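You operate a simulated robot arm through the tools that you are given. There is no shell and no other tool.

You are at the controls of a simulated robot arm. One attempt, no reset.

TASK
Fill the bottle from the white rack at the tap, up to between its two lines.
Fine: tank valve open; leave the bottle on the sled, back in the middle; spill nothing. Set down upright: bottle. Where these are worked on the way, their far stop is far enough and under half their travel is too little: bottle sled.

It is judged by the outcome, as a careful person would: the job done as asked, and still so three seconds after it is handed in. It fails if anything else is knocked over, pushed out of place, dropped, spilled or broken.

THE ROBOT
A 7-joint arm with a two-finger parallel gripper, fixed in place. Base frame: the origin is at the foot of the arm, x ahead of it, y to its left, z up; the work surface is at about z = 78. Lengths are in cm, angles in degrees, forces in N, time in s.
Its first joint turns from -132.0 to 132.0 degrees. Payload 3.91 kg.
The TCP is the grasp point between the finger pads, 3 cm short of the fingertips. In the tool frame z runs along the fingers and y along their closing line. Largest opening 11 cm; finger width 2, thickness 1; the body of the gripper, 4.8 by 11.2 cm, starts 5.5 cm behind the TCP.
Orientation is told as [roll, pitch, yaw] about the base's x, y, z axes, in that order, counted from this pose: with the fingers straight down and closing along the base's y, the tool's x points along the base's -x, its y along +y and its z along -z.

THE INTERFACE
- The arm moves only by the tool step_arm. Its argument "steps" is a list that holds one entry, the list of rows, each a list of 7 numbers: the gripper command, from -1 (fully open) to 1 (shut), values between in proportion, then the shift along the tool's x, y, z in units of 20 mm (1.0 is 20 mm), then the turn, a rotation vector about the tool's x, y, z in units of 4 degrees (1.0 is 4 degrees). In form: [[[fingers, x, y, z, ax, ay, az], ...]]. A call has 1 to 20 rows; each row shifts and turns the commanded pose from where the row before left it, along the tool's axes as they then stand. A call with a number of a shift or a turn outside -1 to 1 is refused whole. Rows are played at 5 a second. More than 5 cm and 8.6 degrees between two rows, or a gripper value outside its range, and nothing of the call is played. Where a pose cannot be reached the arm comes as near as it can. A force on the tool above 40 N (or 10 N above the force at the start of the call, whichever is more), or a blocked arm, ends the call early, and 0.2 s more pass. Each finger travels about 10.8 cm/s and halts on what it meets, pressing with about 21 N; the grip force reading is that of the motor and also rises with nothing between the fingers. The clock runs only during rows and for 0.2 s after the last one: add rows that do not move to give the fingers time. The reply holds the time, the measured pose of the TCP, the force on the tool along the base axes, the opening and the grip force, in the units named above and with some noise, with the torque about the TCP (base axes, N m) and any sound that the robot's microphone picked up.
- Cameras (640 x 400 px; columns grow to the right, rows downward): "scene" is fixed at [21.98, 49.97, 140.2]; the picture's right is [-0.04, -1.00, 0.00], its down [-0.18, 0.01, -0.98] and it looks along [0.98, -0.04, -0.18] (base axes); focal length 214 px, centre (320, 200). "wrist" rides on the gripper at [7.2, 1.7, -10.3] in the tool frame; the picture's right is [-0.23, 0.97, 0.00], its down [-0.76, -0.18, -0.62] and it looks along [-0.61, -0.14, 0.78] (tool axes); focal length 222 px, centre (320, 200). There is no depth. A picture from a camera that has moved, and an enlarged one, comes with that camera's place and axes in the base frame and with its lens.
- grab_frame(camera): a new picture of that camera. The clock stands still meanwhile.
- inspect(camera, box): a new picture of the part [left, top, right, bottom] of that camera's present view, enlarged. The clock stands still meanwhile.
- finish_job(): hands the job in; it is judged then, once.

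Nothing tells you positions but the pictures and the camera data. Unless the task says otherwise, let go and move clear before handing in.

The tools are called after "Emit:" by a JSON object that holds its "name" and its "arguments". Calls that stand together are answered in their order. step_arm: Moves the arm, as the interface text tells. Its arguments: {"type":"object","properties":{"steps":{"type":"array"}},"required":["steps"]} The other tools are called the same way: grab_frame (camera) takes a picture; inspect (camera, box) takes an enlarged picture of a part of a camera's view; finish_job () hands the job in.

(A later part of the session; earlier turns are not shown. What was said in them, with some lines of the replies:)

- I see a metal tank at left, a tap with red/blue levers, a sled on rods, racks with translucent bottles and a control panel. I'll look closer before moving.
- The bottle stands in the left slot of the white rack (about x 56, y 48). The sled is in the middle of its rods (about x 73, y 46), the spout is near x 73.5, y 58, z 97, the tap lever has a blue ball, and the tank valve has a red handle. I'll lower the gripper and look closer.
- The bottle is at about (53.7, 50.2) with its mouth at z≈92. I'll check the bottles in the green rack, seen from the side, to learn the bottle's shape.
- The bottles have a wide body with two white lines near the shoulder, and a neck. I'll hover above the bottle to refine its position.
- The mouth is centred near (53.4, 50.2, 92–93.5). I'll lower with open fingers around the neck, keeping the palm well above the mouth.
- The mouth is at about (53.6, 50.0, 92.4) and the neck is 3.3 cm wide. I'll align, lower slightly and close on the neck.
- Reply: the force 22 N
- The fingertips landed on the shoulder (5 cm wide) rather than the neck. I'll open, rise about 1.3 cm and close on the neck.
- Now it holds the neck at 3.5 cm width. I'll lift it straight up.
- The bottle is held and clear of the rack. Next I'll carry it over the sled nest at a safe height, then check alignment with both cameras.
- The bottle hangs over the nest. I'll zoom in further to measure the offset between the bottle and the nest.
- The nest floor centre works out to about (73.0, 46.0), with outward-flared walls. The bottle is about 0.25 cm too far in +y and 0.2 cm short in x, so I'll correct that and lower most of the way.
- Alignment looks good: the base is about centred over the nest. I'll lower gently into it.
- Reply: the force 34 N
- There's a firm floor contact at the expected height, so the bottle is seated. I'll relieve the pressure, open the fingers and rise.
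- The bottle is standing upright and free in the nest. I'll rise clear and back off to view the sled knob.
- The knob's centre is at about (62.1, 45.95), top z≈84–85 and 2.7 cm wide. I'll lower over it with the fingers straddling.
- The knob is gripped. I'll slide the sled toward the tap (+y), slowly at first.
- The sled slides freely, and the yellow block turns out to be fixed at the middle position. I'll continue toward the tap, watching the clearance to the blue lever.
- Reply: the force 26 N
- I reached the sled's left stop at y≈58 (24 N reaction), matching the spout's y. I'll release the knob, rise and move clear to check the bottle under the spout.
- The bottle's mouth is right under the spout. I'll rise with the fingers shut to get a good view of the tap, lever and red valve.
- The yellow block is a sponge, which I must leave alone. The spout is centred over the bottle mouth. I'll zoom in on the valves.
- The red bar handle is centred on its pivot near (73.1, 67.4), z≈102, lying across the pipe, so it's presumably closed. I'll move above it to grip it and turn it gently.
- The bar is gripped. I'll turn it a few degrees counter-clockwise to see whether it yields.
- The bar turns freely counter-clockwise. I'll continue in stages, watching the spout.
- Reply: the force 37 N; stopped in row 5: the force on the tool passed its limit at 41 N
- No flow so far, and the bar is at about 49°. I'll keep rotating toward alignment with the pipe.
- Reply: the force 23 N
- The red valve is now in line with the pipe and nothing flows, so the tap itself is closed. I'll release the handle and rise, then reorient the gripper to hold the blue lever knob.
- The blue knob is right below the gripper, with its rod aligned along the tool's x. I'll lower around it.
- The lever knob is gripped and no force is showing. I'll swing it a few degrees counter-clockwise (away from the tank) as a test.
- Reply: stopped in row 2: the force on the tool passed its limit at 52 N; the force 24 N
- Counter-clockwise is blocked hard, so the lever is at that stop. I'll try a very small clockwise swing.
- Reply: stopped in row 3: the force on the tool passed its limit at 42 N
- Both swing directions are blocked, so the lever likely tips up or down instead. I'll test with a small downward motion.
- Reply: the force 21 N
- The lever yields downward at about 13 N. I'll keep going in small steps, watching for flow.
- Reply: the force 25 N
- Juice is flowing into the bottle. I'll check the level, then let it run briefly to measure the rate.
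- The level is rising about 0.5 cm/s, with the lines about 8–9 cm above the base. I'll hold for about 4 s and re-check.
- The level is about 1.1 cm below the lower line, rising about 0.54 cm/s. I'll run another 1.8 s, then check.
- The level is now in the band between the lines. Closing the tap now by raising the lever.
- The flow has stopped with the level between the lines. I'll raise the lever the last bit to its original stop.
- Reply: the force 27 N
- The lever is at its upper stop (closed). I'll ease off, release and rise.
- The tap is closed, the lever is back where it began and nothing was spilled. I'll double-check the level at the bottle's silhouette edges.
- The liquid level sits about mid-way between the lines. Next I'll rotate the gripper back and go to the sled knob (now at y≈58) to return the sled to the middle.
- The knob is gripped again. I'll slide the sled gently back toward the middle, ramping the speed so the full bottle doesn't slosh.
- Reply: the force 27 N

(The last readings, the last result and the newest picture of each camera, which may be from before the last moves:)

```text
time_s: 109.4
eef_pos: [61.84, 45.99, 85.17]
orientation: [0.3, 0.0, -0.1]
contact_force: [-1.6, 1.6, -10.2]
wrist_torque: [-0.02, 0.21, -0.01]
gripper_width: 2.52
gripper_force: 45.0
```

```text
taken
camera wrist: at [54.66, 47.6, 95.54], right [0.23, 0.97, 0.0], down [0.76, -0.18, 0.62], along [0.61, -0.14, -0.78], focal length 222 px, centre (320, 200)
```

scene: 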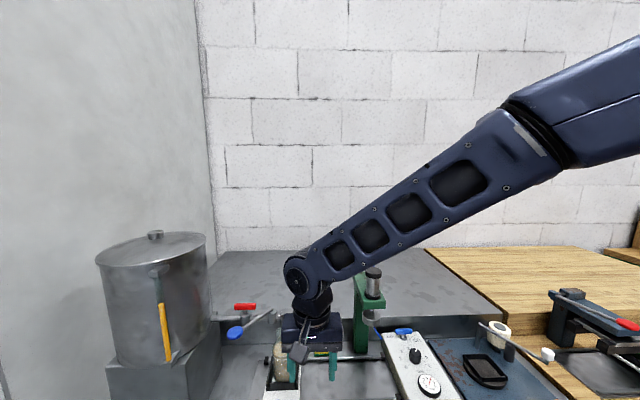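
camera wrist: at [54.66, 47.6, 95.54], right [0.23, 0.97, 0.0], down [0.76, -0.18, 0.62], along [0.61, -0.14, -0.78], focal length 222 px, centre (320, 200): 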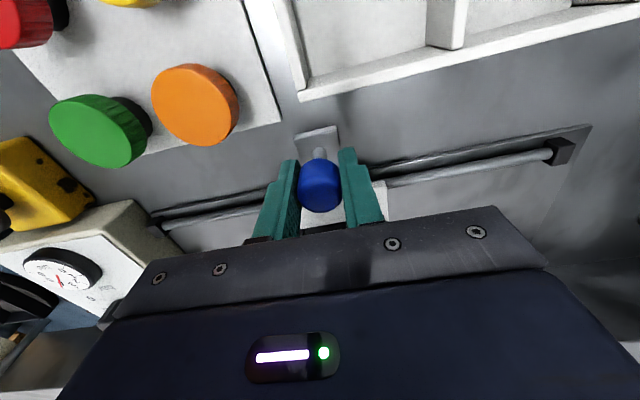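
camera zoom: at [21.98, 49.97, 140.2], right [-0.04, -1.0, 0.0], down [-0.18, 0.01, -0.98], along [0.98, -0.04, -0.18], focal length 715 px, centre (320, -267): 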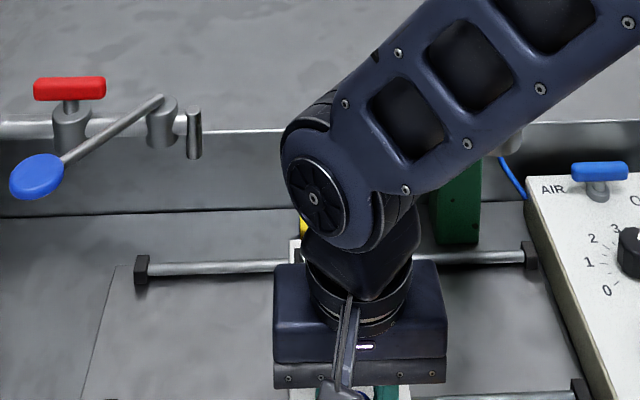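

The sled is back at y≈46. I'll release the knob, rise clear and compare with the original picture.

Emit:
{"name": "step_arm", "arguments": {"steps": [[[0.4, 0, 0, 0, 0, 0, 0], [0.2, 0, 0, 0, 0, 0, 0], [-0.2, 0, 0, 0, 0, 0, 0], [-0.2, 0, 0, -0.4, 0, 0, 0], [-0.2, 0, 0, -0.8, 0, 0, 0], [-0.2, 0, 0, -0.9, 0, 0, 0], [-0.2, 0, 0, -0.9, 0, 0, 0], [-0.2, 0.5, 0, -0.9, 0, 0, 0], [-0.2, 0.8, 0, -0.9, 0, 0, 0], [-0.2, 0.8, 0, -0.9, 0, 0, 0], [-0.2, 0.8, 0, -0.9, 0, 0, 0], [-0.2, 0.8, 0, -0.9, 0, 0, 0], [-0.2, 0.8, 0, -0.9, 0, 0, 0], [-0.2, 0.8, 0, -0.9, 0, 0, 0], [-0.2, 0, 0, -0.9, 0, 0, 0], [-0.2, 0, 0, 0, 0, 0, 0]]]}}

Emit:
{"name": "inspect", "arguments": {"camera": "scene", "box": [280, 320, 400, 400]}}

Emit:
{"name": "grab_frame", "arguments": {"camera": "wrist"}}

Emit:
{"name": "grab_frame", "arguments": {"camera": "scene"}}

```text
time_s: 112.8
eef_pos: [51.17, 45.98, 105.62]
orientation: [0.2, 0.0, -0.2]
contact_force: [-1.0, -0.1, -0.1]
wrist_torque: [0.04, -0.02, 0.01]
gripper_width: 6.59
gripper_force: 0.0
```

```text
5.00 times, centred on (340, 360) of scene
camera zoom: at [21.98, 49.97, 140.2], right [-0.04, -1.0, 0.0], down [-0.18, 0.01, -0.98], along [0.98, -0.04, -0.18], focal length 1072 px, centre (220, -600)
```

zoom: 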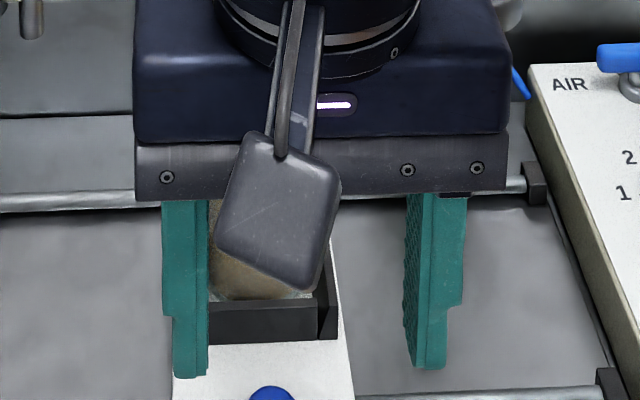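

```text
taken
camera wrist: at [44.14, 47.57, 115.87], right [0.23, 0.97, 0.0], down [0.76, -0.18, 0.62], along [0.61, -0.14, -0.78], focal length 222 px, centre (320, 200)
```

wrist: 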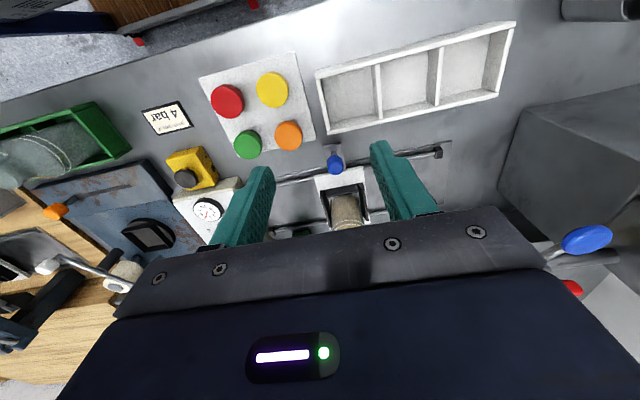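

```text
taken
```

scene: 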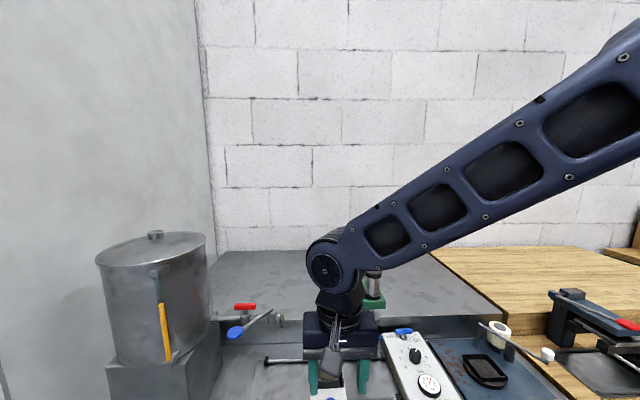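

Sled and knob look the same as at the start. I'll raise the arm up and aside for a clear check before handing in.

Emit:
{"name": "step_arm", "arguments": {"steps": [[[-0.2, 0, 0.2, -0.9, 0, 0, 0], [-0.2, 0, 0.4, -0.95, 0, 0, 0], [-0.2, 0, 0.5, -0.95, 0, 0, 0], [-0.2, 0, 0.5, -0.95, 0, 0, 0], [-0.2, 0, 0.5, -0.95, 0, 0, 0], [-0.2, 0, 0.5, -0.95, 0, 0, 0], [-0.2, 0, 0.5, -0.95, 0, 0, 0], [-0.2, 0, 0.5, -0.95, 0, 0, 0], [-0.2, 0, 0.5, -0.95, 0, 0, 0], [-0.2, 0, 0.5, -0.95, 0, 0, 0], [-0.2, 0, 0.5, -0.95, 0, 0, 0], [-0.2, 0, 0.5, -0.95, 0, 0, 0], [-0.2, 0, 0.5, -0.95, 0, 0, 0], [-0.2, 0, 0.5, -0.95, 0, 0, 0], [-0.2, 0, 0.3, -0.95, 0, 0, 0], [-0.2, 0, 0, 0, 0, 0, 0]]]}}

Emit:
{"name": "grab_frame", "arguments": {"camera": "scene"}}

Emit:
{"name": "inspect", "arguments": {"camera": "scene", "box": [280, 320, 400, 400]}}

Emit:
{"name": "inspect", "arguments": {"camera": "scene", "box": [310, 328, 344, 374]}}

Emit:
{"name": "grab_frame", "arguments": {"camera": "wrist"}}

```text
time_s: 116.2
eef_pos: [51.21, 59.41, 134.06]
orientation: [0.3, -0.1, -0.2]
contact_force: [0.0, 0.1, -1.3]
wrist_torque: [-0.03, -0.01, -0.02]
gripper_width: 6.59
gripper_force: 0.2
```

```text
taken
```

scene: 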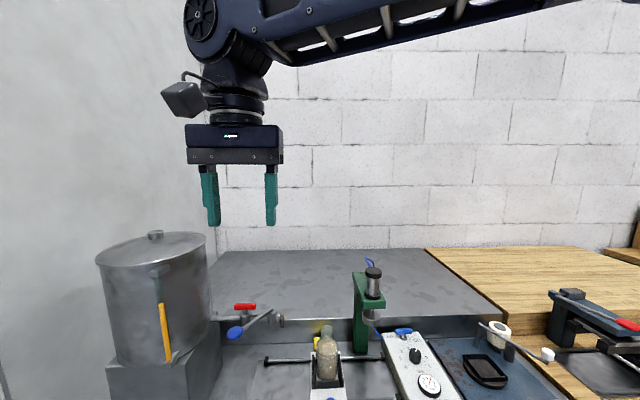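

```text
5.00 times, centred on (340, 360) of scene
camera zoom: at [21.98, 49.97, 140.2], right [-0.04, -1.0, 0.0], down [-0.18, 0.01, -0.98], along [0.98, -0.04, -0.18], focal length 1072 px, centre (220, -600)
```

zoom: 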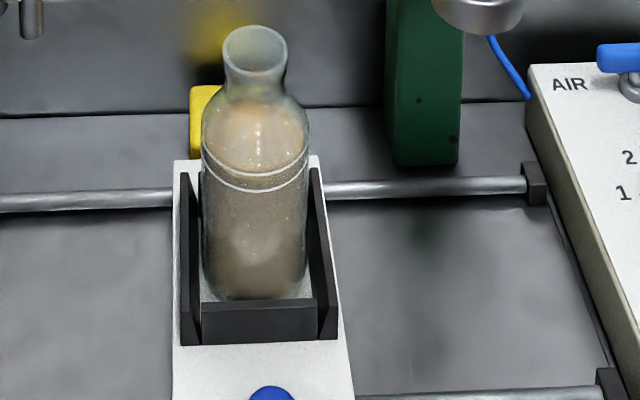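

```text
8.70 times, centred on (327, 351) of scene
camera zoom: at [21.98, 49.97, 140.2], right [-0.04, -1.0, 0.0], down [-0.18, 0.01, -0.98], along [0.98, -0.04, -0.18], focal length 1865 px, centre (259, -1113)
```

zoom: 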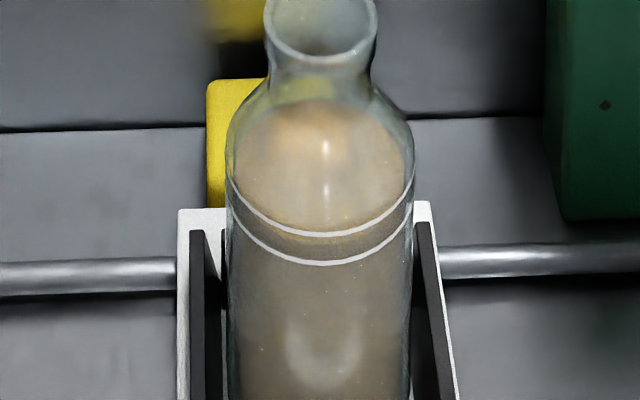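

```text
taken
camera wrist: at [44.1, 61.17, 144.43], right [0.23, 0.97, 0.01], down [0.76, -0.18, 0.62], along [0.61, -0.14, -0.78], focal length 222 px, centre (320, 200)
```

wrist: 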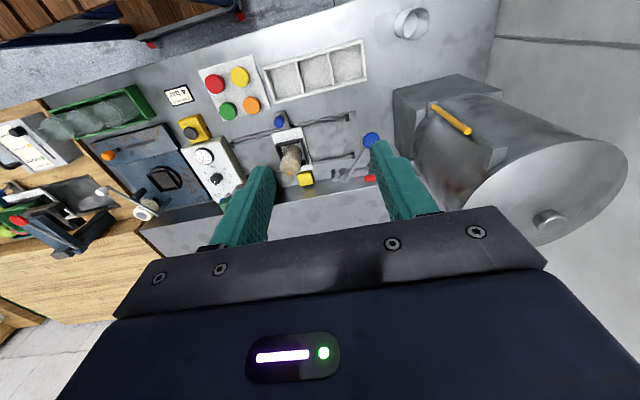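

Emit:
{"name": "inspect", "arguments": {"camera": "scene", "box": [200, 280, 340, 400]}}

Emit:
{"name": "inspect", "arguments": {"camera": "wrist", "box": [250, 90, 400, 200]}}

```text
3.33 times, centred on (270, 340) of scene
camera zoom: at [21.98, 49.97, 140.2], right [-0.04, -1.0, 0.0], down [-0.18, 0.01, -0.98], along [0.98, -0.04, -0.18], focal length 715 px, centre (487, -267)
```

zoom: 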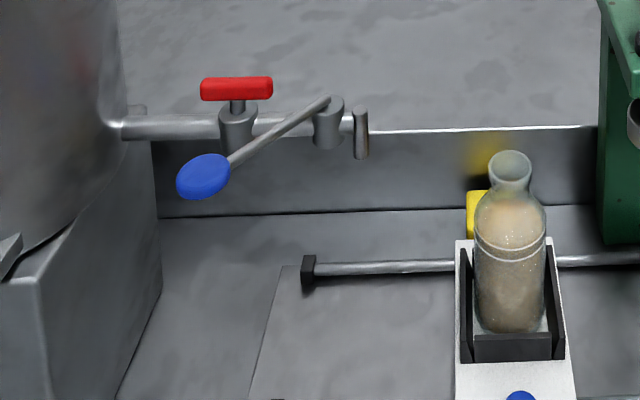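

```text
3.64 times, centred on (325, 145) of wrist
camera zoom: at [44.1, 61.17, 144.43], right [0.23, 0.97, 0.01], down [0.76, -0.18, 0.62], along [0.61, -0.14, -0.78], focal length 808 px, centre (302, 400)
```

zoom: 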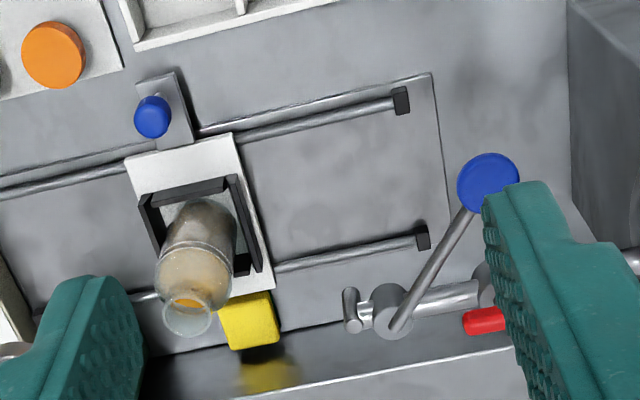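

The filled bottle stands upright in the nest, with the sled back in the middle. The tap is closed, there are no spills, the sponge and everything else is undisturbed, and the arm is clear. I'm handing in.

Emit:
{"name": "finish_job", "arguments": {}}

```text
The job is handed in.
```

The bottle from the white rack is filled to between its two lines. It stands upright in the sled's nest, with the sled back in the middle.

- **Level:** in the pictures the juice sits about 40% of the way up from the lower line to the upper one. I judged this from the camera, since nothing measures it directly.
- **Sled:** it went all the way to its stop at the tap. On its return it lines up with the starting picture.
- **Tap:** the lever is back at its upper stop and the flow has stopped.
- **Tank valve:** left open, as you allowed.
- **Spills:** none visible on the table or under the spout.

Nothing else, including the sponge behind the sled, was disturbed. The arm had let go and was clear before I handed in.
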